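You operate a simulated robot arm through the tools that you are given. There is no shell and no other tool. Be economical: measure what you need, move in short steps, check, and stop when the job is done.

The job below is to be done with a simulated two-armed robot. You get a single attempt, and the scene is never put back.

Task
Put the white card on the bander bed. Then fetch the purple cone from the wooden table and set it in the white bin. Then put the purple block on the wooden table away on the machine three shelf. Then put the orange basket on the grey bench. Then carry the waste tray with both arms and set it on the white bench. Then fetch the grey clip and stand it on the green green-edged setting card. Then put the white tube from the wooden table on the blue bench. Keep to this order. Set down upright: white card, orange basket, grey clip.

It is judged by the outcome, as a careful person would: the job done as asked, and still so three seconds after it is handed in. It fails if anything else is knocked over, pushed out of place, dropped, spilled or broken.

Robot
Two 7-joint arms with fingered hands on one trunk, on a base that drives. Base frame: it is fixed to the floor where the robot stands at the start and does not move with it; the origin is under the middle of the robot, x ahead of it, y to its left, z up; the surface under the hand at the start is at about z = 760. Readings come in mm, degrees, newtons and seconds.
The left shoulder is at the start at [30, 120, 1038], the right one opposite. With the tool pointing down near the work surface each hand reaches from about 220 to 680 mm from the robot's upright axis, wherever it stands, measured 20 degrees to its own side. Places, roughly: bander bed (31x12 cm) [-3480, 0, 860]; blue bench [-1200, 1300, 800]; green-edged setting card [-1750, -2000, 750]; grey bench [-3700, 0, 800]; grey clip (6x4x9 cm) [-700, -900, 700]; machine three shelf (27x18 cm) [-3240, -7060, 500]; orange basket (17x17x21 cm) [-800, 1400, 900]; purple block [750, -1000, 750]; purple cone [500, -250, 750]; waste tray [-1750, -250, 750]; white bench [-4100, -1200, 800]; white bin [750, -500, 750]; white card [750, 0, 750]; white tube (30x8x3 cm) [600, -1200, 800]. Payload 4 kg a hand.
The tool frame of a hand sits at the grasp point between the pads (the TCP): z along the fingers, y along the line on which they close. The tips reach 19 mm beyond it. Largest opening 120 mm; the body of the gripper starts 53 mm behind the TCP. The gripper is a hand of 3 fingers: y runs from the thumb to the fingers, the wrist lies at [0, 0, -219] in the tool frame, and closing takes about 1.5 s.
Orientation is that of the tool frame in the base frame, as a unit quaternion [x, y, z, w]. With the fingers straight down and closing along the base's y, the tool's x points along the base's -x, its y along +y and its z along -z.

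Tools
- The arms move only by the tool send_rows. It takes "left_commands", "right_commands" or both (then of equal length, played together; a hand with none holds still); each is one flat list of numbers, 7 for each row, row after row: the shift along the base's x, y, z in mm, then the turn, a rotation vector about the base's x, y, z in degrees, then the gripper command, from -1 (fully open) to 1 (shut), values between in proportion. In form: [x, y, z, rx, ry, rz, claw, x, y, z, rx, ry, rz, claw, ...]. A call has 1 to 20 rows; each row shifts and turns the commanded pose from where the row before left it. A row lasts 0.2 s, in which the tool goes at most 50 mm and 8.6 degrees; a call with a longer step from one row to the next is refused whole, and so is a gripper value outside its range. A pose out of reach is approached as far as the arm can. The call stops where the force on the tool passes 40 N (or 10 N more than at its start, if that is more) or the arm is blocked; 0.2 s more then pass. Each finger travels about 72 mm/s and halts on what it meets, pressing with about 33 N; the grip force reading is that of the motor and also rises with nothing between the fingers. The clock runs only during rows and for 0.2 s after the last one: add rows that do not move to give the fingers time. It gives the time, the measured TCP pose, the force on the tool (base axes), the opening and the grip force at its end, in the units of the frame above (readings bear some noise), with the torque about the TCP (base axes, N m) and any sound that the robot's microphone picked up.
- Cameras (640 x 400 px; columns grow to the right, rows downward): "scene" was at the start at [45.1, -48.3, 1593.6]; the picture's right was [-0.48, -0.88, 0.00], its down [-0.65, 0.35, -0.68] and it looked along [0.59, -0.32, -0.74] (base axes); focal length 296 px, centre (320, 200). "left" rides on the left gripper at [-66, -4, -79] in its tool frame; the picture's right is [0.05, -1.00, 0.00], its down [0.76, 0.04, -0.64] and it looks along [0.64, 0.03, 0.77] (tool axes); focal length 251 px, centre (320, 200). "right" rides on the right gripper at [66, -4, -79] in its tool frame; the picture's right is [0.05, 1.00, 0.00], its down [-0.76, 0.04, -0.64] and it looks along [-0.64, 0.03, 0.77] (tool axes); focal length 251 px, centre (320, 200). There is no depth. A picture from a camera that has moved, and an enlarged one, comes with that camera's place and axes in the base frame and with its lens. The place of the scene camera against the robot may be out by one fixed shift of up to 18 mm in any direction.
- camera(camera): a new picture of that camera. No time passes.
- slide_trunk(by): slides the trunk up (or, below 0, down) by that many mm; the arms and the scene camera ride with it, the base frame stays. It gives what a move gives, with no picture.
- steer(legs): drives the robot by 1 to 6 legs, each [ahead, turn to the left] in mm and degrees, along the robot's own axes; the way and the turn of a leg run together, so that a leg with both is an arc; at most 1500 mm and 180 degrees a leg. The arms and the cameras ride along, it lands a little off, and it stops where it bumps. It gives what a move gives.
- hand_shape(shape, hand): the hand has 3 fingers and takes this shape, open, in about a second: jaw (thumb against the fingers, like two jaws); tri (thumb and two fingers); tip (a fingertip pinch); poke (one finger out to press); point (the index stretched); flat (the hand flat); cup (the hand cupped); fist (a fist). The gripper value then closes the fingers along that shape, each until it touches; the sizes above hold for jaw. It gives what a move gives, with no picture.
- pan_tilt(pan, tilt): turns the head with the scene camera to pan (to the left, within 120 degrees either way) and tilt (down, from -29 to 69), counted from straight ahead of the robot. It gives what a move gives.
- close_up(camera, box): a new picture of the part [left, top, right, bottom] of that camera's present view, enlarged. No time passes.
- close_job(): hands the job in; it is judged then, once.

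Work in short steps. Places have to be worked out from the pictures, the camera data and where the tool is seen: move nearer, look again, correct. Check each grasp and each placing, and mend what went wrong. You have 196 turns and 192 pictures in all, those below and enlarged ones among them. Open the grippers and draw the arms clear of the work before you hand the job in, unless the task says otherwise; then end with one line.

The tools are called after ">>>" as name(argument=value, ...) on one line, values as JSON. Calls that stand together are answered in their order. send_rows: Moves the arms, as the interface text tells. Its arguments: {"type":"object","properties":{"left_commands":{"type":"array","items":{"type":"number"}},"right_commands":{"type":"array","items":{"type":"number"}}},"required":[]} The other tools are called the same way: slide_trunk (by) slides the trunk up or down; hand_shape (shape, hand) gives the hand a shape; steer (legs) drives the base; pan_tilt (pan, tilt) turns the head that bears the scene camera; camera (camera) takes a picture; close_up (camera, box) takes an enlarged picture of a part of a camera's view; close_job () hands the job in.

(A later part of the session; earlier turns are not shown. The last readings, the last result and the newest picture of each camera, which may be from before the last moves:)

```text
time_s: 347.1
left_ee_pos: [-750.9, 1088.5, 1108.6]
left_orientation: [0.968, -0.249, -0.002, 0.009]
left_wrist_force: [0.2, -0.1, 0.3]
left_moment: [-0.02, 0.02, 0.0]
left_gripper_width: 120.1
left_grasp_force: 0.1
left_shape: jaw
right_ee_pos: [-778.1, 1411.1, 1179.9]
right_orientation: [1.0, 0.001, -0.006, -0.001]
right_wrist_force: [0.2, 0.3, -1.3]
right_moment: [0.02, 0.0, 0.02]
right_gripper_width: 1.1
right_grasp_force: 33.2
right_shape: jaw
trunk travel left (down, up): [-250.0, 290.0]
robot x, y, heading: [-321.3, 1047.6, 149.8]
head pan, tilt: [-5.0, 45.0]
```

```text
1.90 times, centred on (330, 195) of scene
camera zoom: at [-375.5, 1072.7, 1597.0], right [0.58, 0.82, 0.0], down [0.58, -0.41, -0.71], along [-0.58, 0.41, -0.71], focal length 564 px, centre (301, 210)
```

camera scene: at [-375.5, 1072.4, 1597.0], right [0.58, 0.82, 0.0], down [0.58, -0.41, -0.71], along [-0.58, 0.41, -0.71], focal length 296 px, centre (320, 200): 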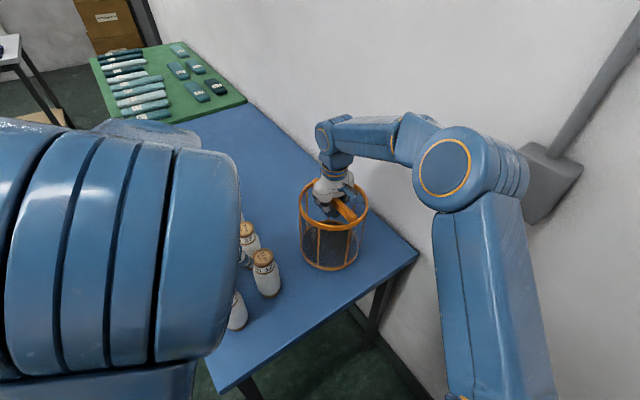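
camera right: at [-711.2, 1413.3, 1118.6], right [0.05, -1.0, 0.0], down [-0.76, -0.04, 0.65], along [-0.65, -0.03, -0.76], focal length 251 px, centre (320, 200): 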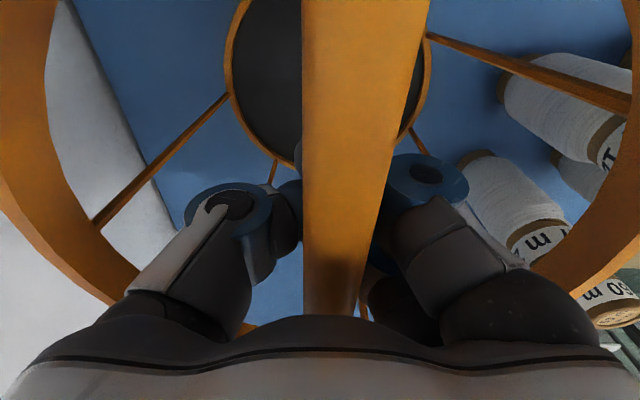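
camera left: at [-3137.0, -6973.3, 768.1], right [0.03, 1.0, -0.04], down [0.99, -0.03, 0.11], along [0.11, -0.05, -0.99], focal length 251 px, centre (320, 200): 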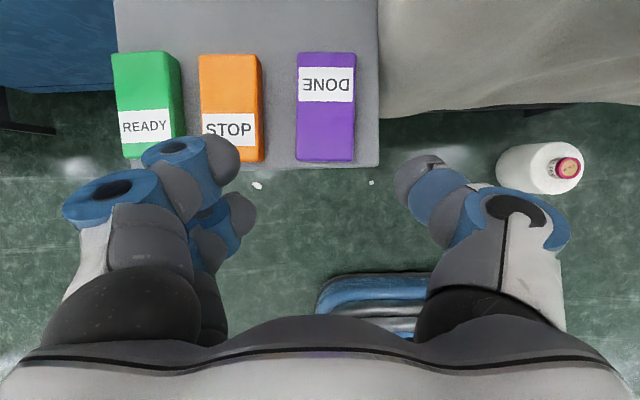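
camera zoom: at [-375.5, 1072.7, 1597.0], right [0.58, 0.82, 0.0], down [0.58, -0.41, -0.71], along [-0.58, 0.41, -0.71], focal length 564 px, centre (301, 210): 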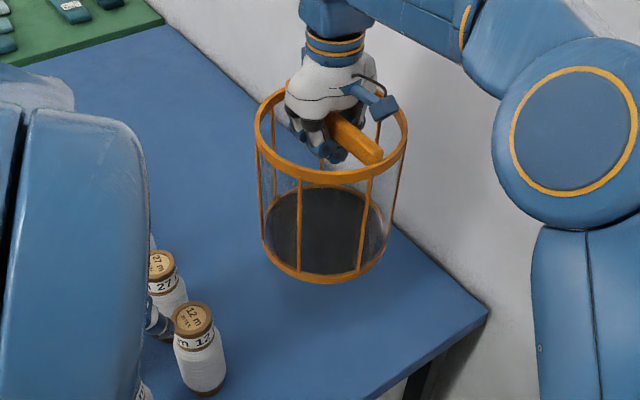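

Basket hangs level. I pull it in toward the robot, back away from the bench and turn toward the corridor.

>>> send_rows(left_commands=[10, -6, 12, 0, 0, 0, -1, 10, -6, 12, 0, 0, 0, -1, 10, -6, 12, 0, 0, 0, -1, 10, -6, 12, 0, 0, 0, -1, 10, -6, 12, 0, 0, 0, -1, 0, 0, 0, 0, 0, 0, -1], right_commands=[26, -15, 0, 0, 0, 0, 1, 28, -16, 0, 0, 0, 0, 1, 28, -16, 0, 0, 0, 0, 1, 28, -16, 0, 0, 0, 0, 1, 26, -15, 0, 0, 0, 0, 1, 0, 0, 0, 0, 0, 0, 1])

>>> steer(legs=[[-300, 0]])

>>> steer(legs=[[0, 19]])

>>> steer(legs=[[0, 19]])

>>> steer(legs=[[0, 19]])

>>> pan_tilt(pan=0, tilt=30)

>>> camera(camera="scene")

```text
time_s: 348.5
left_ee_pos: [-700.8, 1056.9, 1169.1]
left_orientation: [0.969, -0.249, -0.001, 0.009]
left_wrist_force: [-1.1, -0.2, -0.1]
left_moment: [-0.01, -0.03, 0.02]
left_gripper_width: 119.8
left_grasp_force: 0.1
left_shape: jaw
right_ee_pos: [-642.6, 1332.7, 1179.7]
right_orientation: [1.0, 0.0, -0.006, -0.002]
right_wrist_force: [-0.7, 0.6, -1.3]
right_moment: [-0.02, 0.01, 0.02]
right_gripper_width: 0.9
right_grasp_force: 33.2
right_shape: jaw
trunk travel left (down, up): [-250.0, 290.0]
robot x, y, heading: [-319.1, 1043.0, 149.7]
head pan, tilt: [-5.0, 45.0]
```

```text
time_s: 350.6
left_ee_pos: [-438.3, 902.9, 1170.4]
left_orientation: [0.968, -0.249, -0.002, 0.008]
left_wrist_force: [-0.2, -0.2, 0.1]
left_moment: [0.0, 0.01, 0.02]
left_gripper_width: 120.2
left_grasp_force: 0.1
left_shape: jaw
right_ee_pos: [-378.5, 1181.2, 1180.1]
right_orientation: [1.0, -0.001, -0.005, -0.001]
right_wrist_force: [0.9, -0.5, -1.0]
right_moment: [-0.02, 0.04, 0.03]
right_gripper_width: 1.1
right_grasp_force: 33.3
right_shape: jaw
trunk travel left (down, up): [-250.0, 290.0]
robot x, y, heading: [-58.7, 894.9, 150.0]
head pan, tilt: [-5.0, 45.0]
```

```text
time_s: 352.0
left_ee_pos: [-426.7, 781.8, 1170.0]
left_orientation: [0.996, -0.087, 0.0, 0.008]
left_wrist_force: [-0.2, -0.3, 0.3]
left_moment: [0.04, -0.01, -0.01]
left_gripper_width: 119.9
left_grasp_force: 0.0
left_shape: jaw
right_ee_pos: [-460.2, 1060.6, 1180.0]
right_orientation: [0.986, 0.165, -0.005, 0.0]
right_wrist_force: [-0.3, -0.2, -1.2]
right_moment: [0.0, -0.01, 0.01]
right_gripper_width: 0.9
right_grasp_force: 32.8
right_shape: jaw
trunk travel left (down, up): [-250.0, 290.0]
robot x, y, heading: [-58.0, 914.4, 169.1]
head pan, tilt: [-5.0, 45.0]
```

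```text
time_s: 353.4
left_ee_pos: [-361.8, 670.2, 1168.7]
left_orientation: [0.997, 0.078, 0.002, 0.008]
left_wrist_force: [0.0, -0.1, 0.1]
left_moment: [-0.01, 0.0, -0.02]
left_gripper_width: 120.0
left_grasp_force: 0.0
left_shape: jaw
right_ee_pos: [-484.0, 925.0, 1181.4]
right_orientation: [0.946, 0.324, -0.005, 0.001]
right_wrist_force: [0.3, -0.2, -1.0]
right_moment: [0.02, -0.02, -0.02]
right_gripper_width: 0.7
right_grasp_force: 32.5
right_shape: jaw
trunk travel left (down, up): [-250.0, 290.0]
robot x, y, heading: [-59.1, 934.3, -172.2]
head pan, tilt: [-5.0, 45.0]
```

```text
time_s: 354.9
left_ee_pos: [-256.1, 587.6, 1167.6]
left_orientation: [0.97, 0.242, 0.003, 0.009]
left_wrist_force: [-0.3, 0.6, -0.4]
left_moment: [0.0, -0.01, -0.02]
left_gripper_width: 120.0
left_grasp_force: 0.0
left_shape: jaw
right_ee_pos: [-455.9, 788.2, 1179.6]
right_orientation: [0.88, 0.476, -0.005, 0.001]
right_wrist_force: [-0.2, -0.2, -0.8]
right_moment: [0.0, 0.01, 0.0]
right_gripper_width: 1.1
right_grasp_force: 32.9
right_shape: jaw
trunk travel left (down, up): [-250.0, 290.0]
robot x, y, heading: [-68.8, 954.2, -153.1]
head pan, tilt: [-5.0, 45.0]
```

```text
time_s: 355.6
left_ee_pos: [-255.9, 587.8, 1168.6]
left_orientation: [0.97, 0.241, 0.004, 0.008]
left_wrist_force: [0.2, 0.0, 1.1]
left_moment: [0.0, -0.03, -0.01]
left_gripper_width: 120.0
left_grasp_force: 0.1
left_shape: jaw
right_ee_pos: [-455.4, 789.4, 1180.0]
right_orientation: [0.879, 0.476, -0.006, 0.002]
right_wrist_force: [-0.2, -0.1, -0.7]
right_moment: [0.0, -0.01, -0.02]
right_gripper_width: 1.0
right_grasp_force: 33.2
right_shape: jaw
trunk travel left (down, up): [-250.0, 290.0]
robot x, y, heading: [-67.1, 953.2, -153.0]
head pan, tilt: [0.0, 30.0]
```

```text
76 pictures are left
camera scene: at [-136.6, 913.3, 1619.6], right [-0.45, 0.89, 0.0], down [0.45, 0.22, -0.87], along [-0.77, -0.39, -0.5], focal length 296 px, centre (320, 200)
```

scene: 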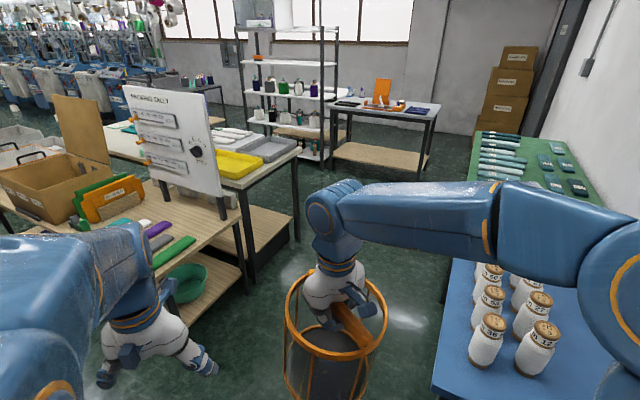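

Angle a little more to clear the bench corner, advance, then straighten to −x.

>>> steer(legs=[[0, 19]])

>>> steer(legs=[[650, 0]])

>>> steer(legs=[[0, -22]])

>>> steer(legs=[[0, -22]])

>>> steer(legs=[[1000, 0], [1000, 0]])

>>> camera(camera="scene")

```text
time_s: 357.1
left_ee_pos: [-126.5, 545.5, 1170.5]
left_orientation: [0.917, 0.398, 0.004, 0.007]
left_wrist_force: [0.7, -0.1, 0.1]
left_moment: [-0.01, 0.0, -0.01]
left_gripper_width: 120.0
left_grasp_force: 0.1
left_shape: jaw
right_ee_pos: [-378.7, 671.3, 1180.0]
right_orientation: [0.788, 0.616, -0.004, 0.003]
right_wrist_force: [0.1, 0.5, -1.6]
right_moment: [0.02, -0.02, -0.01]
right_gripper_width: 1.0
right_grasp_force: 32.7
right_shape: jaw
trunk travel left (down, up): [-250.0, 290.0]
robot x, y, heading: [-81.2, 967.7, -134.0]
head pan, tilt: [0.0, 30.0]
```

```text
time_s: 360.7
left_ee_pos: [-576.8, 78.0, 1168.0]
left_orientation: [0.915, 0.403, 0.005, 0.007]
left_wrist_force: [-0.7, 0.6, 0.5]
left_moment: [0.02, 0.0, -0.01]
left_gripper_width: 119.8
left_grasp_force: 0.0
left_shape: jaw
right_ee_pos: [-827.9, 200.8, 1180.4]
right_orientation: [0.787, 0.617, -0.004, 0.002]
right_wrist_force: [0.1, -0.3, -2.0]
right_moment: [0.01, -0.01, -0.01]
right_gripper_width: 0.9
right_grasp_force: 33.1
right_shape: jaw
trunk travel left (down, up): [-250.0, 290.0]
robot x, y, heading: [-536.2, 504.5, -133.7]
head pan, tilt: [0.0, 30.0]
```

```text
time_s: 362.3
left_ee_pos: [-733.4, 122.2, 1168.7]
left_orientation: [0.975, 0.222, 0.003, 0.009]
left_wrist_force: [-1.0, -0.3, 0.1]
left_moment: [-0.01, -0.01, -0.03]
left_gripper_width: 120.3
left_grasp_force: 0.0
left_shape: jaw
right_ee_pos: [-923.0, 331.2, 1179.7]
right_orientation: [0.889, 0.458, -0.004, 0.001]
right_wrist_force: [-0.1, 0.1, -1.6]
right_moment: [-0.05, -0.01, 0.01]
right_gripper_width: 1.0
right_grasp_force: 32.6
right_shape: jaw
trunk travel left (down, up): [-250.0, 290.0]
robot x, y, heading: [-526.6, 479.1, -155.3]
head pan, tilt: [0.0, 30.0]
```

```text
time_s: 363.8
left_ee_pos: [-854.4, 226.5, 1168.4]
left_orientation: [0.999, 0.031, 0.003, 0.01]
left_wrist_force: [-0.5, 0.2, -0.5]
left_moment: [0.01, 0.01, 0.01]
left_gripper_width: 120.1
left_grasp_force: 0.0
left_shape: jaw
right_ee_pos: [-952.4, 491.7, 1179.8]
right_orientation: [0.96, 0.279, -0.005, 0.001]
right_wrist_force: [0.2, -0.4, -1.5]
right_moment: [-0.01, -0.02, 0.0]
right_gripper_width: 0.9
right_grasp_force: 33.7
right_shape: jaw
trunk travel left (down, up): [-250.0, 290.0]
robot x, y, heading: [-529.7, 457.2, -177.8]
head pan, tilt: [0.0, 30.0]
```

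```text
time_s: 373.8
left_ee_pos: [-2845.9, 138.7, 1168.4]
left_orientation: [0.999, 0.036, 0.002, 0.009]
left_wrist_force: [-0.2, 0.4, -0.2]
left_moment: [-0.03, 0.01, 0.01]
left_gripper_width: 120.1
left_grasp_force: 0.0
left_shape: jaw
right_ee_pos: [-2944.5, 400.8, 1179.9]
right_orientation: [0.959, 0.283, -0.005, 0.0]
right_wrist_force: [0.0, 0.8, -1.2]
right_moment: [0.0, 0.03, 0.0]
right_gripper_width: 1.3
right_grasp_force: 32.4
right_shape: jaw
trunk travel left (down, up): [-250.0, 290.0]
robot x, y, heading: [-2522.4, 368.4, -177.3]
head pan, tilt: [0.0, 30.0]
```

```text
75 pictures are left
camera scene: at [-2598.7, 356.8, 1619.6], right [-0.05, 1.0, 0.0], down [0.5, 0.02, -0.87], along [-0.86, -0.04, -0.5], focal length 296 px, centre (320, 200)
```

scene: 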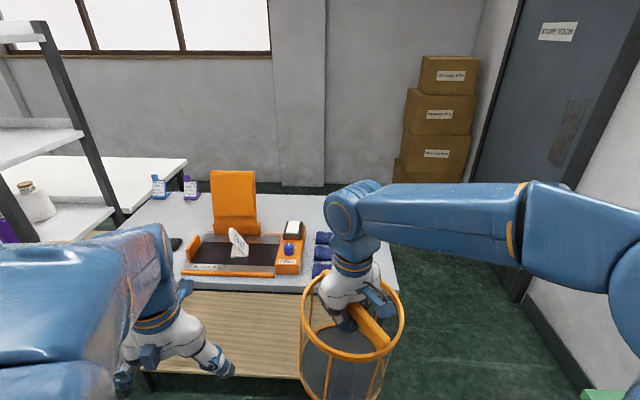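

To gain reach to the free area behind the blue socks I'll stand close and turn left ~47° so the right shoulder leads. Raise the trunk first for clearance over the card.

>>> slide_trunk(by=150)

>>> steer(legs=[[485, 0]])

>>> steer(legs=[[0, 23]])

>>> steer(legs=[[0, 23]])

>>> pan_tilt(pan=-45, tilt=40)

>>> camera(camera="scene")

```text
time_s: 375.5
left_ee_pos: [-2844.4, 137.6, 1318.5]
left_orientation: [0.999, 0.037, 0.001, 0.008]
left_wrist_force: [-0.8, -0.2, 0.7]
left_moment: [0.0, 0.0, -0.01]
left_gripper_width: 119.7
left_grasp_force: 0.2
left_shape: jaw
right_ee_pos: [-2945.5, 401.9, 1329.1]
right_orientation: [0.959, 0.284, -0.004, 0.0]
right_wrist_force: [0.5, 0.2, -2.1]
right_moment: [-0.02, -0.02, 0.02]
right_gripper_width: 1.0
right_grasp_force: 33.1
right_shape: jaw
trunk travel left (down, up): [-400.0, 140.0]
robot x, y, heading: [-2522.6, 370.3, -177.2]
head pan, tilt: [0.0, 30.0]
```

```text
time_s: 378.4
left_ee_pos: [-3327.1, 114.4, 1318.4]
left_orientation: [0.999, 0.037, 0.001, 0.008]
left_wrist_force: [0.5, -0.9, -0.4]
left_moment: [0.01, -0.01, -0.01]
left_gripper_width: 120.0
left_grasp_force: 0.0
left_shape: jaw
right_ee_pos: [-3427.9, 376.3, 1330.6]
right_orientation: [0.958, 0.286, -0.004, -0.001]
right_wrist_force: [-0.3, -0.5, -0.3]
right_moment: [0.0, 0.01, 0.01]
right_gripper_width: 0.9
right_grasp_force: 32.8
right_shape: jaw
trunk travel left (down, up): [-400.0, 140.0]
robot x, y, heading: [-3001.4, 351.9, -177.3]
head pan, tilt: [0.0, 30.0]
```

```text
time_s: 380.0
left_ee_pos: [-3207.6, 8.4, 1318.3]
left_orientation: [0.972, 0.236, 0.003, 0.008]
left_wrist_force: [-0.8, 0.4, 1.3]
left_moment: [0.01, 0.01, -0.01]
left_gripper_width: 120.4
left_grasp_force: 0.2
left_shape: jaw
right_ee_pos: [-3403.4, 209.3, 1329.9]
right_orientation: [0.882, 0.472, -0.005, 0.001]
right_wrist_force: [0.6, 0.2, -1.4]
right_moment: [-0.01, -0.03, 0.01]
right_gripper_width: 0.8
right_grasp_force: 32.9
right_shape: jaw
trunk travel left (down, up): [-400.0, 140.0]
robot x, y, heading: [-3013.8, 366.2, -154.0]
head pan, tilt: [0.0, 30.0]
```

```text
time_s: 381.6
left_ee_pos: [-3043.3, -37.3, 1319.1]
left_orientation: [0.903, 0.43, 0.003, 0.008]
left_wrist_force: [0.2, -0.3, -0.5]
left_moment: [-0.01, -0.01, 0.03]
left_gripper_width: 119.7
left_grasp_force: 0.1
left_shape: jaw
right_ee_pos: [-3305.0, 69.2, 1330.8]
right_orientation: [0.767, 0.642, -0.005, 0.002]
right_wrist_force: [0.1, 1.1, -1.2]
right_moment: [-0.02, 0.01, 0.0]
right_gripper_width: 0.9
right_grasp_force: 32.9
right_shape: jaw
trunk travel left (down, up): [-400.0, 140.0]
robot x, y, heading: [-3002.9, 361.4, -131.5]
head pan, tilt: [0.0, 30.0]
```

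```text
time_s: 382.7
left_ee_pos: [-3046.0, -39.7, 1318.2]
left_orientation: [0.903, 0.43, 0.005, 0.007]
left_wrist_force: [0.9, 0.6, -0.4]
left_moment: [-0.01, 0.01, -0.02]
left_gripper_width: 119.9
left_grasp_force: 0.1
left_shape: jaw
right_ee_pos: [-3305.2, 65.8, 1330.1]
right_orientation: [0.766, 0.642, -0.004, 0.003]
right_wrist_force: [-1.2, -0.4, -0.7]
right_moment: [0.01, -0.01, -0.02]
right_gripper_width: 0.9
right_grasp_force: 32.9
right_shape: jaw
trunk travel left (down, up): [-400.0, 140.0]
robot x, y, heading: [-3004.2, 364.8, -131.6]
head pan, tilt: [-45.0, 40.0]
```

```text
74 pictures are left
camera scene: at [-3080.4, 362.3, 1754.4], right [-0.06, 1.0, 0.0], down [0.64, 0.04, -0.77], along [-0.76, -0.04, -0.64], focal length 296 px, centre (320, 200)
```

scene: 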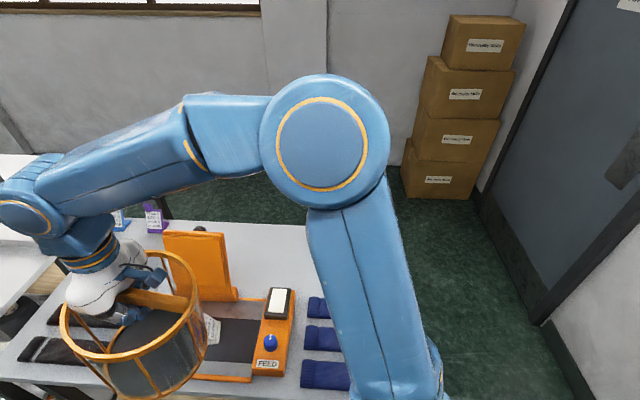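

Basket hangs fine. I swing the right arm over the bench to above the free area behind the socks.

>>> send_rows(right_commands=[-34.6, 26, 0, 0, 0, -3.5, 1, -34.6, 26, 0, 0, 0, -3.5, 1, -34.6, 26, 0, 0, 0, -3.5, 1, -34.6, 26, 0, 0, 0, -3.5, 1, -34.6, 26, 0, 0, 0, -3.5, 1, -34.6, 26, 0, 0, 0, -3.5, 1, -34.6, 26, 0, 0, 0, -3.5, 1, -34.6, 26, 0, 0, 0, -3.5, 1, -34.6, 26, 0, 0, 0, -3.5, 1, -34.6, 26, 0, 0, 0, -3.5, 1, -34.6, 26, 0, 0, 0, -3.5, 1, -34.6, 26, 0, 0, 0, -3.5, 1, -34.6, 26, 0, 0, 0, -3.5, 1, -34.6, 26, -10, 0, 0, -3.5, 1, 0, 0, 0, 0, 0, 0, 1])

>>> camera(camera="scene")

>>> camera(camera="right")

```text
time_s: 385.9
left_ee_pos: [-3044.7, -40.1, 1317.9]
left_orientation: [0.903, 0.43, 0.005, 0.008]
left_wrist_force: [-0.5, 0.3, -0.3]
left_moment: [-0.04, -0.02, 0.0]
left_gripper_width: 120.0
left_grasp_force: 0.1
left_shape: jaw
right_ee_pos: [-3766.7, 432.5, 1313.3]
right_orientation: [0.964, 0.266, -0.005, 0.0]
right_wrist_force: [0.8, -0.3, -1.3]
right_moment: [0.02, 0.02, 0.04]
right_gripper_width: 0.9
right_grasp_force: 32.9
right_shape: jaw
right hand out of reach, approached as far as the arm can: row 14
trunk travel left (down, up): [-400.0, 140.0]
robot x, y, heading: [-3001.3, 365.0, -131.5]
head pan, tilt: [-45.0, 40.0]
```

```text
73 pictures are left
camera scene: at [-3079.7, 363.0, 1754.4], right [-0.06, 1.0, 0.0], down [0.64, 0.04, -0.77], along [-0.77, -0.04, -0.64], focal length 296 px, centre (320, 200)
```

scene: 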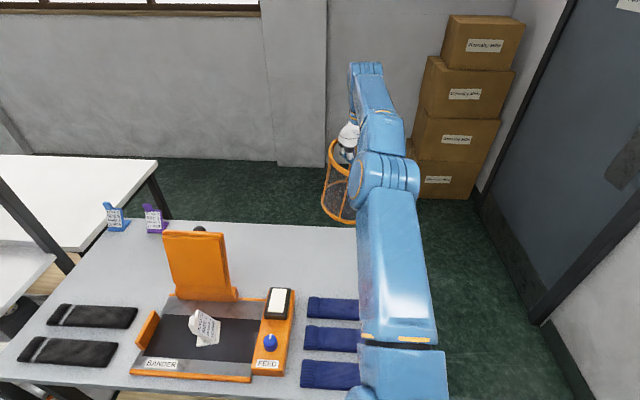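

```text
72 pictures are left
camera right: at [-3711.8, 469.1, 1390.6], right [0.56, -0.83, 0.0], down [-0.63, -0.43, 0.65], along [-0.54, -0.36, -0.76], focal length 251 px, centre (320, 200)
```

right: 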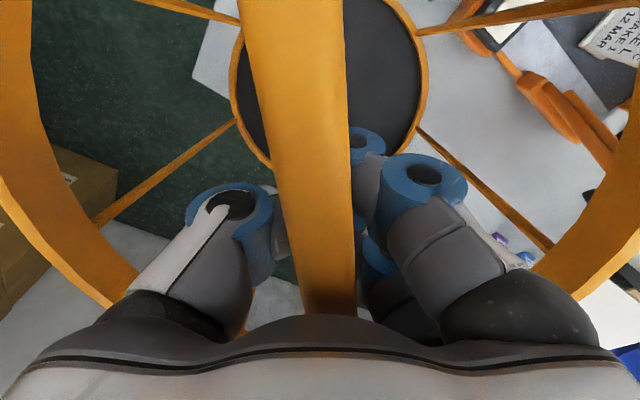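

Free area behind the socks: x −3670…−4050. I descend, moving to (−3790,405), stopping just above the bench.

>>> send_rows(right_commands=[0, -5, -35, 0, 0, 0, 1, 0, -5, -35, 0, 0, 0, 1, 0, -5, -35, 0, 0, 0, 1, -5, -5, -35, 0, 0, 0, 1, -8, -5, -35, 0, 0, 0, 1, -10, -3, -35, 0, 0, 0, 1, 0, 0, -30, 0, 0, 0, 1, 0, 0, -25, 0, 0, 0, 1, 0, 0, -20, 0, 0, 0, 1, 0, 0, 0, 0, 0, 0, 1])

>>> camera(camera="scene")

```text
time_s: 388.1
left_ee_pos: [-3045.2, -39.1, 1317.9]
left_orientation: [0.903, 0.429, 0.005, 0.008]
left_wrist_force: [0.2, -0.9, -1.0]
left_moment: [0.03, 0.0, -0.02]
left_gripper_width: 119.8
left_grasp_force: 0.1
left_shape: jaw
right_ee_pos: [-3791.5, 405.8, 1027.3]
right_orientation: [0.964, 0.267, -0.005, 0.0]
right_wrist_force: [0.3, 0.6, -0.4]
right_moment: [-0.02, -0.03, 0.03]
right_gripper_width: 1.0
right_grasp_force: 33.8
right_shape: jaw
trunk travel left (down, up): [-400.0, 140.0]
robot x, y, heading: [-3005.9, 364.0, -131.7]
head pan, tilt: [-45.0, 40.0]
```

```text
71 pictures are left
camera scene: at [-3080.7, 363.5, 1754.4], right [-0.06, 1.0, 0.0], down [0.64, 0.04, -0.77], along [-0.76, -0.04, -0.64], focal length 296 px, centre (320, 200)
```

scene: 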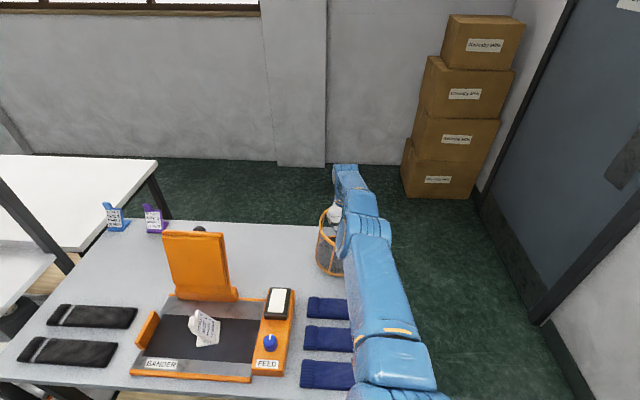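

Lower further in small steps, then look through the hand camera whether the bar has lifted off the fingers.

>>> send_rows(right_commands=[0, 0, -10, 0, 0, 0, 1, 0, 0, -8, 0, 0, 0, 1, 0, 0, -8, 0, 0, 0, 1, 0, 0, -8, 0, 0, 0, 1, 0, 0, 0, 0, 0, 0, 1])

>>> camera(camera="right")

>>> close_up(camera="scene", box=[280, 180, 400, 320])

```text
time_s: 389.3
left_ee_pos: [-3045.8, -40.1, 1318.7]
left_orientation: [0.903, 0.43, 0.004, 0.007]
left_wrist_force: [-0.2, 1.0, -1.1]
left_moment: [0.01, 0.03, -0.02]
left_gripper_width: 120.1
left_grasp_force: 0.0
left_shape: jaw
right_ee_pos: [-3786.8, 405.6, 993.4]
right_orientation: [0.964, 0.266, -0.005, 0.0]
right_wrist_force: [-0.1, 0.4, 0.2]
right_moment: [0.01, 0.02, -0.01]
right_gripper_width: 1.0
right_grasp_force: 32.7
right_shape: jaw
right hand out of reach, approached as far as the arm can: row 3
trunk travel left (down, up): [-400.0, 140.0]
robot x, y, heading: [-3002.7, 365.0, -131.7]
head pan, tilt: [-45.0, 40.0]
```

```text
70 pictures are left
camera right: at [-3730.3, 442.3, 1072.0], right [0.56, -0.83, 0.0], down [-0.63, -0.42, 0.65], along [-0.54, -0.36, -0.76], focal length 251 px, centre (320, 200)
```

right: 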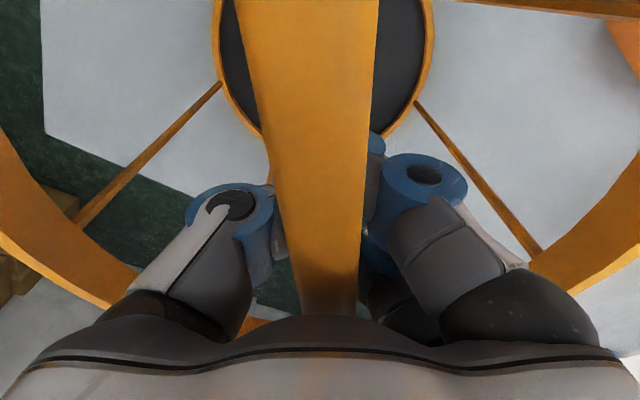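

```text
2.86 times, centred on (340, 250) of scene
camera zoom: at [-3080.9, 363.3, 1754.3], right [-0.06, 1.0, 0.0], down [0.64, 0.04, -0.77], along [-0.76, -0.04, -0.64], focal length 846 px, centre (263, 57)
```

zoom: 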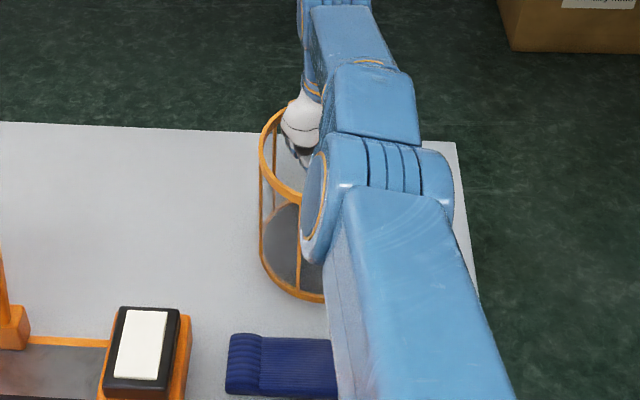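

The bar has risen relative to the fingers: the basket stands on the bench. I open moderately and raise straight up.

>>> send_rows(right_commands=[0, 0, 0, 0, 0, 0, 0.5, 0, 0, 0, 0, 0, 0, 0.2, 0, 0, 0, 0, 0, 0, -0.15, 0, 0, 0, 0, 0, 0, -0.15, 0, 0, 0, 0, 0, 0, -0.15, 0, 0, 8, 0, 0, 0, -0.15, 0, 0, 12, 0, 0, 0, -0.15, 0, 0, 20, 0, 0, 0, -0.15, 0, 0, 30, 0, 0, 0, -0.15, 0, 0, 30, 0, 0, 0, -0.15, 0, 0, 40, 0, 0, 0, -0.15, 0, 0, 40, 0, 0, 0, -0.15, 0, 0, 0, 0, 0, 0, -0.15])

>>> camera(camera="right")

```text
time_s: 392.1
left_ee_pos: [-3045.2, -39.8, 1318.9]
left_orientation: [0.903, 0.429, 0.005, 0.008]
left_wrist_force: [-0.1, 0.3, 0.1]
left_moment: [-0.03, -0.01, -0.03]
left_gripper_width: 120.1
left_grasp_force: 0.1
left_shape: jaw
right_ee_pos: [-3787.9, 404.3, 1172.8]
right_orientation: [0.964, 0.266, -0.005, 0.001]
right_wrist_force: [-0.3, -0.6, 0.3]
right_moment: [0.03, 0.0, 0.01]
right_gripper_width: 68.6
right_grasp_force: 0.1
right_shape: jaw
trunk travel left (down, up): [-400.0, 140.0]
robot x, y, heading: [-3002.2, 365.0, -131.8]
head pan, tilt: [-45.0, 40.0]
```

```text
68 pictures are left
camera right: at [-3732.2, 442.2, 1251.3], right [0.56, -0.83, 0.0], down [-0.63, -0.43, 0.65], along [-0.54, -0.36, -0.76], focal length 251 px, centre (320, 200)
```

right: 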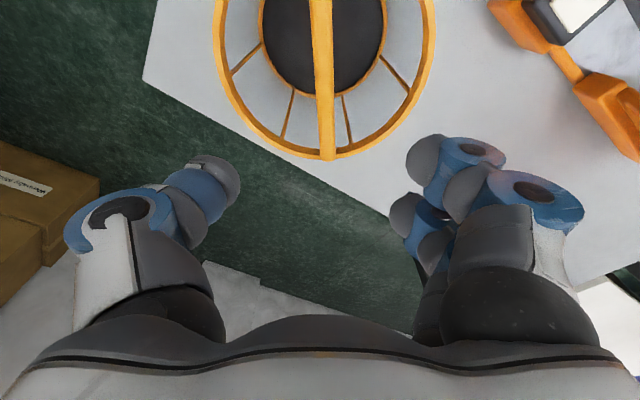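

Basket stands on the grey bench. Now the waste tray: I retract the right arm, turn back to face −x, and reverse to the packing table's end.

>>> send_rows(right_commands=[38, -17, 14, 0, 0, 0, -1, 38, -17, 14, 0, 0, 0, -1, 38, -17, 14, 0, 0, 0, -1, 38, -17, 14, 0, 0, 0, -1, 38, -17, 14, 0, 0, 0, -1, 38, -17, 14, 0, 0, 0, -1, 38, -17, 14, 0, 0, 0, -1, 38, -17, 14, 0, 0, 0, -1, 38, -17, 14, 0, 0, 0, -1, 0, 0, 0, 0, 0, 0, -1])

>>> camera(camera="scene")

>>> steer(legs=[[0, -24]])

>>> steer(legs=[[0, -24]])

>>> steer(legs=[[-1270, 0]])

>>> slide_trunk(by=-150)

>>> steer(legs=[[0, 23]])

>>> steer(legs=[[0, 23]])

>>> steer(legs=[[0, 23]])

>>> steer(legs=[[0, 21]])

>>> pan_tilt(pan=0, tilt=40)

>>> camera(camera="scene")

```text
time_s: 394.3
left_ee_pos: [-3046.2, -39.0, 1318.5]
left_orientation: [0.903, 0.43, 0.004, 0.009]
left_wrist_force: [-0.3, -1.0, -1.1]
left_moment: [0.04, 0.01, -0.01]
left_gripper_width: 119.8
left_grasp_force: 0.1
left_shape: jaw
right_ee_pos: [-3444.9, 251.7, 1300.0]
right_orientation: [0.964, 0.266, -0.004, 0.001]
right_wrist_force: [0.3, 0.5, -1.0]
right_moment: [0.01, 0.0, 0.01]
right_gripper_width: 119.6
right_grasp_force: 0.0
right_shape: jaw
trunk travel left (down, up): [-400.0, 140.0]
robot x, y, heading: [-3000.9, 363.1, -131.7]
head pan, tilt: [-45.0, 40.0]
```

```text
67 pictures are left
camera scene: at [-3082.2, 363.6, 1754.3], right [-0.06, 1.0, 0.0], down [0.64, 0.04, -0.77], along [-0.76, -0.04, -0.64], focal length 296 px, centre (320, 200)
```

scene: 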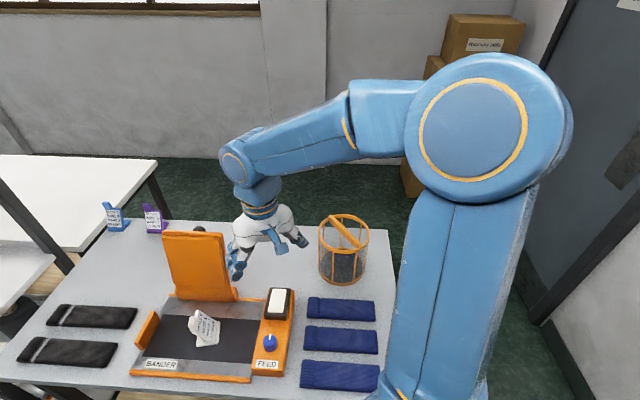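

```text
time_s: 396.0
left_ee_pos: [-3210.3, 13.5, 1318.4]
left_orientation: [0.973, 0.23, 0.004, 0.009]
left_wrist_force: [0.2, 1.3, 0.1]
left_moment: [-0.03, -0.02, -0.01]
left_gripper_width: 119.9
left_grasp_force: 0.0
left_shape: jaw
right_ee_pos: [-3455.8, 442.2, 1298.8]
right_orientation: [0.998, 0.058, -0.004, 0.0]
right_wrist_force: [0.8, 0.3, -0.9]
right_moment: [-0.02, -0.01, 0.01]
right_gripper_width: 119.9
right_grasp_force: 0.1
right_shape: jaw
trunk travel left (down, up): [-400.0, 140.0]
robot x, y, heading: [-2998.5, 341.9, -156.3]
head pan, tilt: [-45.0, 40.0]
```

```text
time_s: 397.6
left_ee_pos: [-3326.4, 129.8, 1318.3]
left_orientation: [1.0, 0.023, 0.001, 0.01]
left_wrist_force: [0.4, 0.4, 0.2]
left_moment: [-0.03, 0.01, -0.01]
left_gripper_width: 120.1
left_grasp_force: 0.0
left_shape: jaw
right_ee_pos: [-3375.7, 621.7, 1298.9]
right_orientation: [0.989, -0.151, -0.005, -0.001]
right_wrist_force: [-0.3, -0.4, 0.2]
right_moment: [-0.01, 0.02, 0.0]
right_gripper_width: 120.2
right_grasp_force: 0.0
right_shape: jaw
trunk travel left (down, up): [-400.0, 140.0]
robot x, y, heading: [-2997.5, 323.0, 179.9]
head pan, tilt: [-45.0, 40.0]
```

```text
time_s: 404.0
left_ee_pos: [-2062.3, 127.4, 1319.6]
left_orientation: [1.0, 0.026, 0.001, 0.009]
left_wrist_force: [-1.3, -1.1, -0.3]
left_moment: [0.01, 0.03, 0.0]
left_gripper_width: 119.9
left_grasp_force: 0.0
left_shape: jaw
right_ee_pos: [-2114.6, 619.6, 1298.7]
right_orientation: [0.989, -0.149, -0.004, -0.002]
right_wrist_force: [-0.3, 0.0, 0.4]
right_moment: [0.0, 0.01, -0.06]
right_gripper_width: 120.0
right_grasp_force: 0.0
right_shape: jaw
trunk travel left (down, up): [-400.0, 140.0]
robot x, y, heading: [-1738.9, 325.0, -179.9]
head pan, tilt: [-45.0, 40.0]
```

```text
time_s: 405.7
left_ee_pos: [-2061.6, 127.3, 1168.6]
left_orientation: [1.0, 0.027, 0.001, 0.009]
left_wrist_force: [-0.8, -0.3, -0.3]
left_moment: [0.01, 0.03, -0.02]
left_gripper_width: 120.0
left_grasp_force: 0.0
left_shape: jaw
right_ee_pos: [-2113.0, 619.8, 1149.9]
right_orientation: [0.989, -0.148, -0.004, -0.001]
right_wrist_force: [-0.8, 0.7, -0.1]
right_moment: [0.01, 0.04, -0.02]
right_gripper_width: 119.8
right_grasp_force: 0.0
right_shape: jaw
trunk travel left (down, up): [-250.0, 290.0]
robot x, y, heading: [-1738.4, 324.7, -179.9]
head pan, tilt: [-45.0, 40.0]
```

```text
time_s: 407.3
left_ee_pos: [-1956.3, 17.8, 1168.2]
left_orientation: [0.975, 0.224, 0.002, 0.008]
left_wrist_force: [-0.2, 0.7, 0.9]
left_moment: [0.03, -0.01, 0.02]
left_gripper_width: 119.9
left_grasp_force: 0.0
left_shape: jaw
right_ee_pos: [-2196.7, 450.5, 1149.0]
right_orientation: [0.999, 0.052, -0.005, 0.0]
right_wrist_force: [0.0, 0.1, -0.5]
right_moment: [-0.02, 0.03, 0.03]
right_gripper_width: 119.7
right_grasp_force: 0.1
right_shape: jaw
trunk travel left (down, up): [-250.0, 290.0]
robot x, y, heading: [-1739.6, 345.0, -157.1]
head pan, tilt: [-45.0, 40.0]
```

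```text
time_s: 408.9
left_ee_pos: [-1810.5, -41.9, 1167.9]
left_orientation: [0.91, 0.414, 0.005, 0.007]
left_wrist_force: [0.2, 0.6, 0.5]
left_moment: [-0.03, 0.01, 0.01]
left_gripper_width: 119.8
left_grasp_force: 0.1
left_shape: jaw
right_ee_pos: [-2201.0, 263.5, 1148.6]
right_orientation: [0.968, 0.249, -0.005, 0.0]
right_wrist_force: [-0.4, 0.3, 0.1]
right_moment: [0.0, 0.0, 0.03]
right_gripper_width: 120.0
right_grasp_force: 0.1
right_shape: jaw
trunk travel left (down, up): [-250.0, 290.0]
robot x, y, heading: [-1756.3, 360.6, -134.1]
head pan, tilt: [-45.0, 40.0]
```

```text
time_s: 410.5
left_ee_pos: [-1653.0, -34.5, 1168.9]
left_orientation: [0.809, 0.587, 0.006, 0.007]
left_wrist_force: [0.0, -0.2, 0.1]
left_moment: [-0.02, 0.01, 0.01]
left_gripper_width: 120.2
left_grasp_force: 0.0
left_shape: jaw
right_ee_pos: [-2127.7, 93.2, 1149.7]
right_orientation: [0.899, 0.437, -0.005, 0.001]
right_wrist_force: [-0.2, 0.4, -0.4]
right_moment: [-0.02, -0.01, 0.02]
right_gripper_width: 120.2
right_grasp_force: 0.1
right_shape: jaw
trunk travel left (down, up): [-250.0, 290.0]
robot x, y, heading: [-1777.4, 363.1, -111.0]
head pan, tilt: [-45.0, 40.0]
```

```text
time_s: 412.0
left_ee_pos: [-1516.0, 35.2, 1168.4]
left_orientation: [0.69, 0.724, 0.007, 0.004]
left_wrist_force: [-1.0, 0.4, 0.3]
left_moment: [0.03, 0.03, -0.01]
left_gripper_width: 120.2
left_grasp_force: 0.1
left_shape: jaw
right_ee_pos: [-2008.6, -14.2, 1149.1]
right_orientation: [0.805, 0.593, -0.005, 0.002]
right_wrist_force: [0.9, -0.4, 0.6]
right_moment: [0.03, -0.01, -0.03]
right_gripper_width: 120.0
right_grasp_force: 0.1
right_shape: jaw
trunk travel left (down, up): [-250.0, 290.0]
robot x, y, heading: [-1799.1, 365.0, -90.1]
head pan, tilt: [-45.0, 40.0]
```

```text
time_s: 413.1
left_ee_pos: [-1515.9, 36.1, 1168.2]
left_orientation: [0.689, 0.725, 0.006, 0.006]
left_wrist_force: [0.5, -0.5, 0.4]
left_moment: [0.0, -0.03, 0.01]
left_gripper_width: 120.0
left_grasp_force: 0.0
left_shape: jaw
right_ee_pos: [-2008.2, -14.6, 1149.7]
right_orientation: [0.805, 0.593, -0.004, 0.002]
right_wrist_force: [0.3, 0.1, 0.0]
right_moment: [0.0, 0.0, -0.03]
right_gripper_width: 120.0
right_grasp_force: 0.1
right_shape: jaw
trunk travel left (down, up): [-250.0, 290.0]
robot x, y, heading: [-1793.7, 362.7, -90.2]
head pan, tilt: [0.0, 40.0]
```

```text
66 pictures are left
camera scene: at [-1803.0, 288.3, 1604.3], right [-1.0, 0.0, 0.0], down [0.0, 0.64, -0.77], along [0.0, -0.77, -0.64], focal length 296 px, centre (320, 200)
```

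scene: 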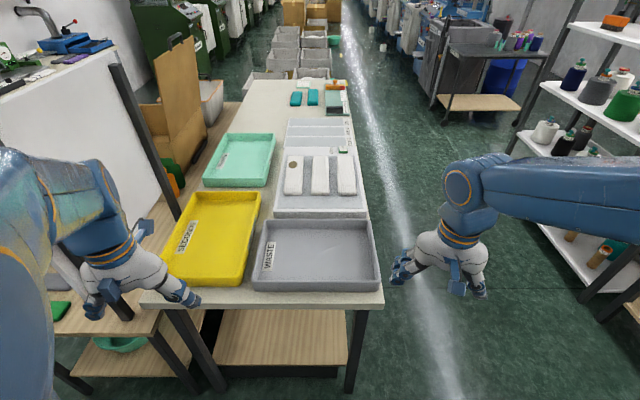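

Basket is fine. The grey "WASTE" tray: x −1993…−1584, y −546…−275, rim z≈800. I drive 255 mm closer and bring both hands above its end walls.

>>> steer(legs=[[255, 0]])

>>> send_rows(left_commands=[-11.3, -31, -36, 0, 0, -0.5, -1, -11.3, -31, -36, 0, 0, -0.5, -1, -11.3, -31, -36, 0, 0, -0.5, -1, -11.3, -31, -36, 0, 0, -0.5, -1, -11.3, -31, -36, 0, 0, -0.5, -1, -11.3, -31, -36, 0, 0, -0.3, -1, 0, 0, 0, 0, 0, 0, -1], right_commands=[2.5, -23.5, -33, 0, 0, 2.9, -1, 2.5, -23.5, -33, 0, 0, 2.9, -1, 2.5, -23.5, -33, 0, 0, 2.9, -1, 2.5, -23.5, -33, 0, 0, 2.9, -1, 2.5, -23.5, -33, 0, 0, 2.9, -1, 2.5, -23.5, -33, 0, 0, 2.7, -1, 0, 0, 0, 0, 0, 0, -1])

>>> camera(camera="scene")

>>> camera(camera="right")

>>> camera(camera="left")

```text
time_s: 415.0
left_ee_pos: [-1518.0, -221.0, 1168.1]
left_orientation: [0.69, 0.724, 0.007, 0.005]
left_wrist_force: [-0.4, -0.9, -0.7]
left_moment: [0.0, 0.01, 0.0]
left_gripper_width: 119.8
left_grasp_force: 0.1
left_shape: jaw
right_ee_pos: [-2010.1, -270.7, 1149.6]
right_orientation: [0.805, 0.593, -0.004, 0.001]
right_wrist_force: [0.8, -0.6, -0.1]
right_moment: [0.0, -0.02, 0.01]
right_gripper_width: 120.0
right_grasp_force: 0.1
right_shape: jaw
trunk travel left (down, up): [-250.0, 290.0]
robot x, y, heading: [-1798.3, 107.9, -90.1]
head pan, tilt: [0.0, 40.0]
```

```text
time_s: 416.6
left_ee_pos: [-1584.9, -403.9, 952.7]
left_orientation: [0.707, 0.708, 0.006, 0.006]
left_wrist_force: [-0.9, 0.6, 0.9]
left_moment: [-0.05, 0.0, -0.01]
left_gripper_width: 119.9
left_grasp_force: 0.0
left_shape: jaw
right_ee_pos: [-1995.1, -410.2, 951.3]
right_orientation: [0.708, 0.706, -0.005, 0.003]
right_wrist_force: [-0.1, 0.5, -0.1]
right_moment: [0.0, 0.02, 0.02]
right_gripper_width: 120.1
right_grasp_force: 0.0
right_shape: jaw
trunk travel left (down, up): [-250.0, 290.0]
robot x, y, heading: [-1800.3, 107.7, -90.0]
head pan, tilt: [0.0, 40.0]
```

```text
65 pictures are left
camera scene: at [-1804.0, 34.2, 1604.5], right [-1.0, 0.0, 0.0], down [0.0, 0.64, -0.77], along [0.0, -0.77, -0.64], focal length 296 px, centre (320, 200)
```

scene: 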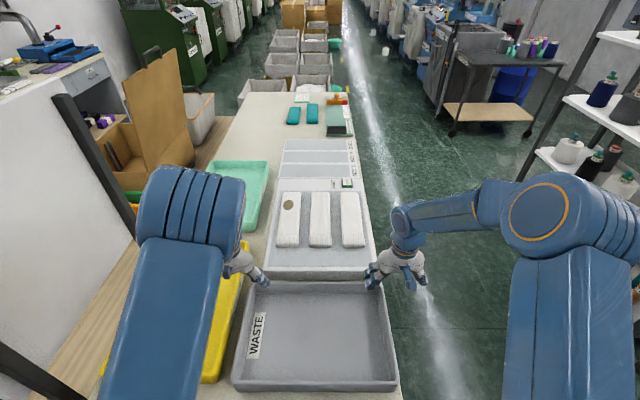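

```text
64 pictures are left
camera right: at [-1997.7, -343.0, 1030.3], right [1.0, 0.05, 0.0], down [0.04, -0.76, 0.65], along [0.03, -0.65, -0.76], focal length 251 px, centre (320, 200)
```

right: 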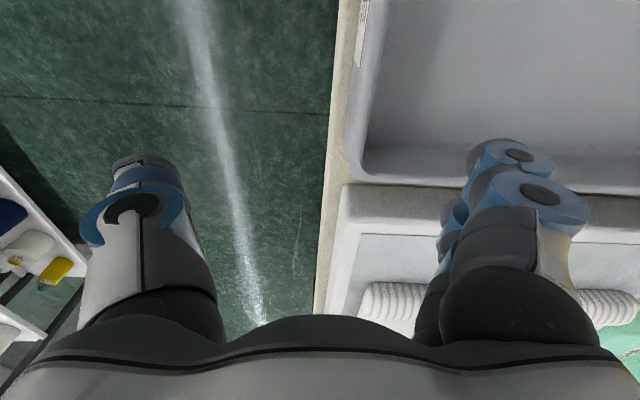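

```text
63 pictures are left
camera left: at [-1589.4, -471.7, 1033.4], right [-1.0, 0.05, -0.02], down [0.03, 0.76, 0.64], along [0.05, 0.64, -0.76], focal length 251 px, centre (320, 200)
```

left: 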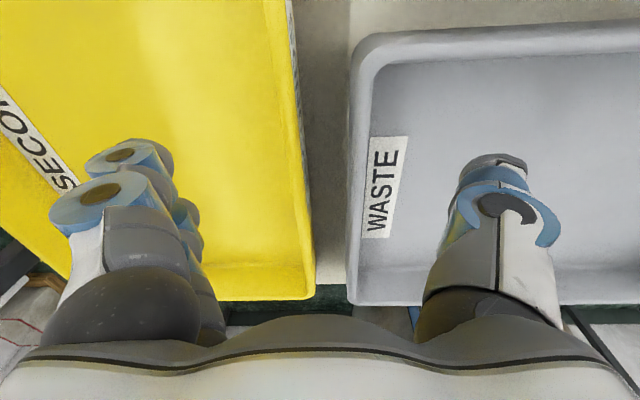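

Cross-checking the three views, the tray's rim is at z≈900 (table ≈850): x −1980…−1601, y −452…−215. The gap to the yellow tray is ~30 mm, so I use narrow openings. Align both hands at y≈−333 and look again.

>>> send_rows(left_commands=[-9, 24, 0, 0, 0, 0, 0.4, -9, 24, 0, 0, 0, 0, 0.4, -9, 23, 0, 0, 0, 0, 0.4, 0, 0, -10, 0, 0, 0, 0.4, 0, 0, -10, 0, 0, 0, 0.4, 0, 0, 0, 0, 0, 0, 0.4], right_commands=[7, 26, 0, 0, 0, 0, 0.3, 7, 26, 0, 0, 0, 0, 0.3, 6, 25, 0, 0, 0, 0, 0.3, 0, 0, -10, 0, 0, 0, 0.3, 0, 0, -10, 0, 0, 0, 0.3, 0, 0, 0, 0, 0, 0, 0.3])

>>> camera(camera="left")

>>> camera(camera="right")

```text
time_s: 418.0
left_ee_pos: [-1612.9, -335.1, 933.0]
left_orientation: [0.707, 0.707, 0.007, 0.006]
left_wrist_force: [0.3, -0.2, -0.6]
left_moment: [0.02, 0.02, 0.04]
left_gripper_width: 36.6
left_grasp_force: 0.0
left_shape: jaw
right_ee_pos: [-1974.5, -334.6, 931.1]
right_orientation: [0.708, 0.706, -0.004, 0.003]
right_wrist_force: [0.6, 0.2, -0.4]
right_moment: [0.0, -0.01, 0.01]
right_gripper_width: 42.6
right_grasp_force: 0.1
right_shape: jaw
trunk travel left (down, up): [-250.0, 290.0]
robot x, y, heading: [-1800.1, 106.7, -90.3]
head pan, tilt: [0.0, 40.0]
```

```text
62 pictures are left
camera left: at [-1616.6, -402.0, 1012.2], right [-1.0, 0.05, -0.02], down [0.03, 0.76, 0.65], along [0.05, 0.64, -0.76], focal length 251 px, centre (320, 200)
```

left: 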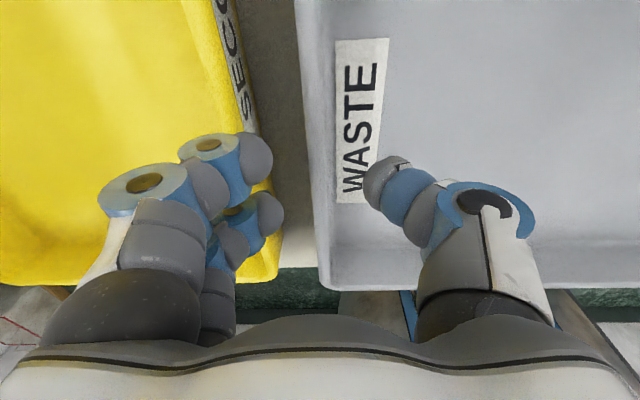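

```text
61 pictures are left
camera right: at [-1977.1, -268.6, 1009.9], right [1.0, 0.05, 0.0], down [0.04, -0.76, 0.65], along [0.03, -0.65, -0.76], focal length 251 px, centre (320, 200)
```

right: 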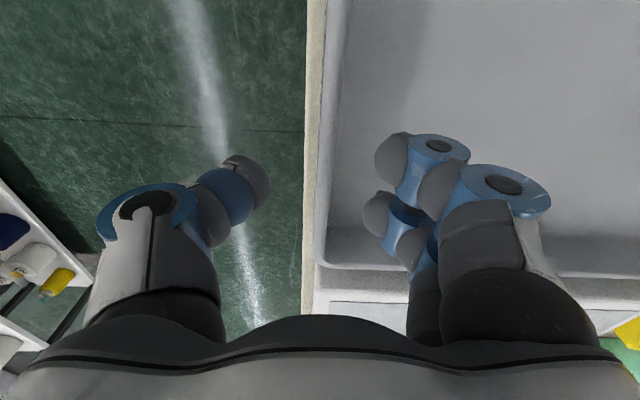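

Both walls are centred between the fingers and the outer finger fits the gap. Lower 38 mm and look at the forces.

>>> send_rows(left_commands=[2, 0, -12, 0, 0, 0, 0.4, 0, 0, -13, 0, 0, 0, 0.4, 0, 0, -13, 0, 0, 0, 0.4, 0, 0, 0, 0, 0, 0, 0.4], right_commands=[2, 0, -12, 0, 0, 0, 0.3, 0, 0, -13, 0, 0, 0, 0.3, 0, 0, -13, 0, 0, 0, 0.3, 0, 0, 0, 0, 0, 0, 0.3])

>>> camera(camera="left")

```text
time_s: 419.0
left_ee_pos: [-1610.1, -335.1, 894.0]
left_orientation: [0.708, 0.706, 0.009, 0.005]
left_wrist_force: [-0.6, -0.3, -0.8]
left_moment: [-0.02, 0.01, 0.0]
left_gripper_width: 36.1
left_grasp_force: 0.1
left_shape: jaw
right_ee_pos: [-1971.7, -335.9, 893.0]
right_orientation: [0.708, 0.707, -0.003, 0.003]
right_wrist_force: [-0.3, -0.3, 0.1]
right_moment: [-0.02, 0.0, -0.03]
right_gripper_width: 42.3
right_grasp_force: 0.0
right_shape: jaw
trunk travel left (down, up): [-250.0, 290.0]
robot x, y, heading: [-1802.0, 107.9, -89.9]
head pan, tilt: [0.0, 40.0]
```

```text
60 pictures are left
camera left: at [-1614.1, -402.7, 973.4], right [-1.0, 0.05, -0.02], down [0.03, 0.76, 0.65], along [0.05, 0.65, -0.76], focal length 251 px, centre (320, 200)
```

left: 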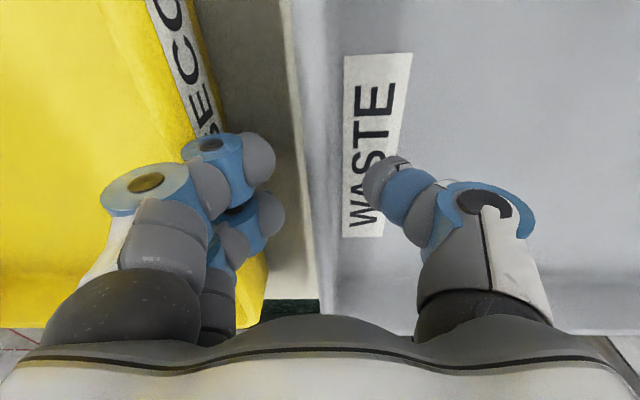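

No contact; close both hands on the walls.

>>> send_rows(left_commands=[0, 0, 0, 0, 0, 0, 0.6, 0, 0, 0, 0, 0, 0, 0.8, 0, 0, 0, 0, 0, 0, 1, 0, 0, 0, 0, 0, 0, 1, 0, 0, 0, 0, 0, 0, 1, 0, 0, 0, 0, 0, 0, 1], right_commands=[0, 0, 0, 0, 0, 0, 0.5, 0, 0, 0, 0, 0, 0, 0.7, 0, 0, 0, 0, 0, 0, 1, 0, 0, 0, 0, 0, 0, 1, 0, 0, 0, 0, 0, 0, 1, 0, 0, 0, 0, 0, 0, 1])

>>> camera(camera="left")

>>> camera(camera="right")

```text
time_s: 420.4
left_ee_pos: [-1609.2, -335.5, 894.9]
left_orientation: [0.707, 0.707, 0.006, 0.005]
left_wrist_force: [-1.8, -0.1, 0.5]
left_moment: [0.0, -0.04, 0.0]
left_gripper_width: 3.9
left_grasp_force: 33.2
left_shape: jaw
right_ee_pos: [-1973.0, -335.3, 893.2]
right_orientation: [0.708, 0.707, -0.003, 0.002]
right_wrist_force: [0.2, -0.4, -0.1]
right_moment: [-0.01, -0.06, 0.0]
right_gripper_width: 4.2
right_grasp_force: 33.3
right_shape: jaw
trunk travel left (down, up): [-250.0, 290.0]
robot x, y, heading: [-1794.7, 108.0, -90.1]
head pan, tilt: [0.0, 40.0]
```

```text
59 pictures are left
camera left: at [-1614.6, -402.7, 974.4], right [-1.0, 0.05, -0.02], down [0.03, 0.76, 0.65], along [0.05, 0.64, -0.76], focal length 251 px, centre (320, 200)
```

left: 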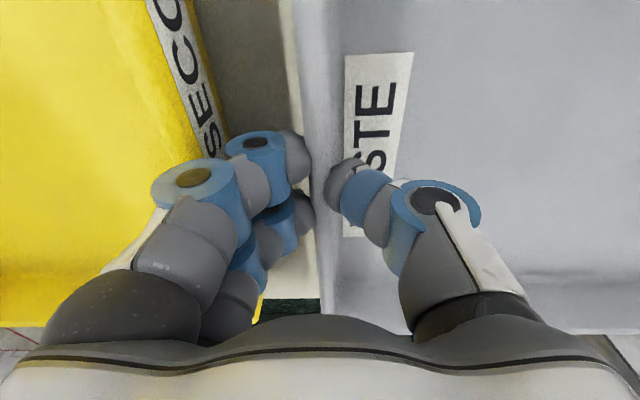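

```text
58 pictures are left
camera right: at [-1975.3, -268.4, 971.6], right [1.0, 0.05, 0.0], down [0.04, -0.76, 0.65], along [0.03, -0.65, -0.76], focal length 251 px, centre (320, 200)
```

right: 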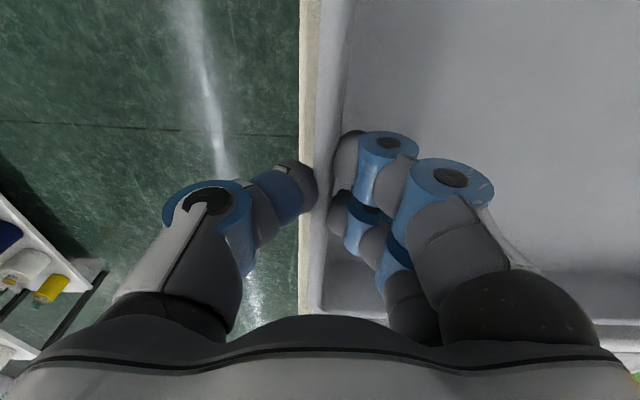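

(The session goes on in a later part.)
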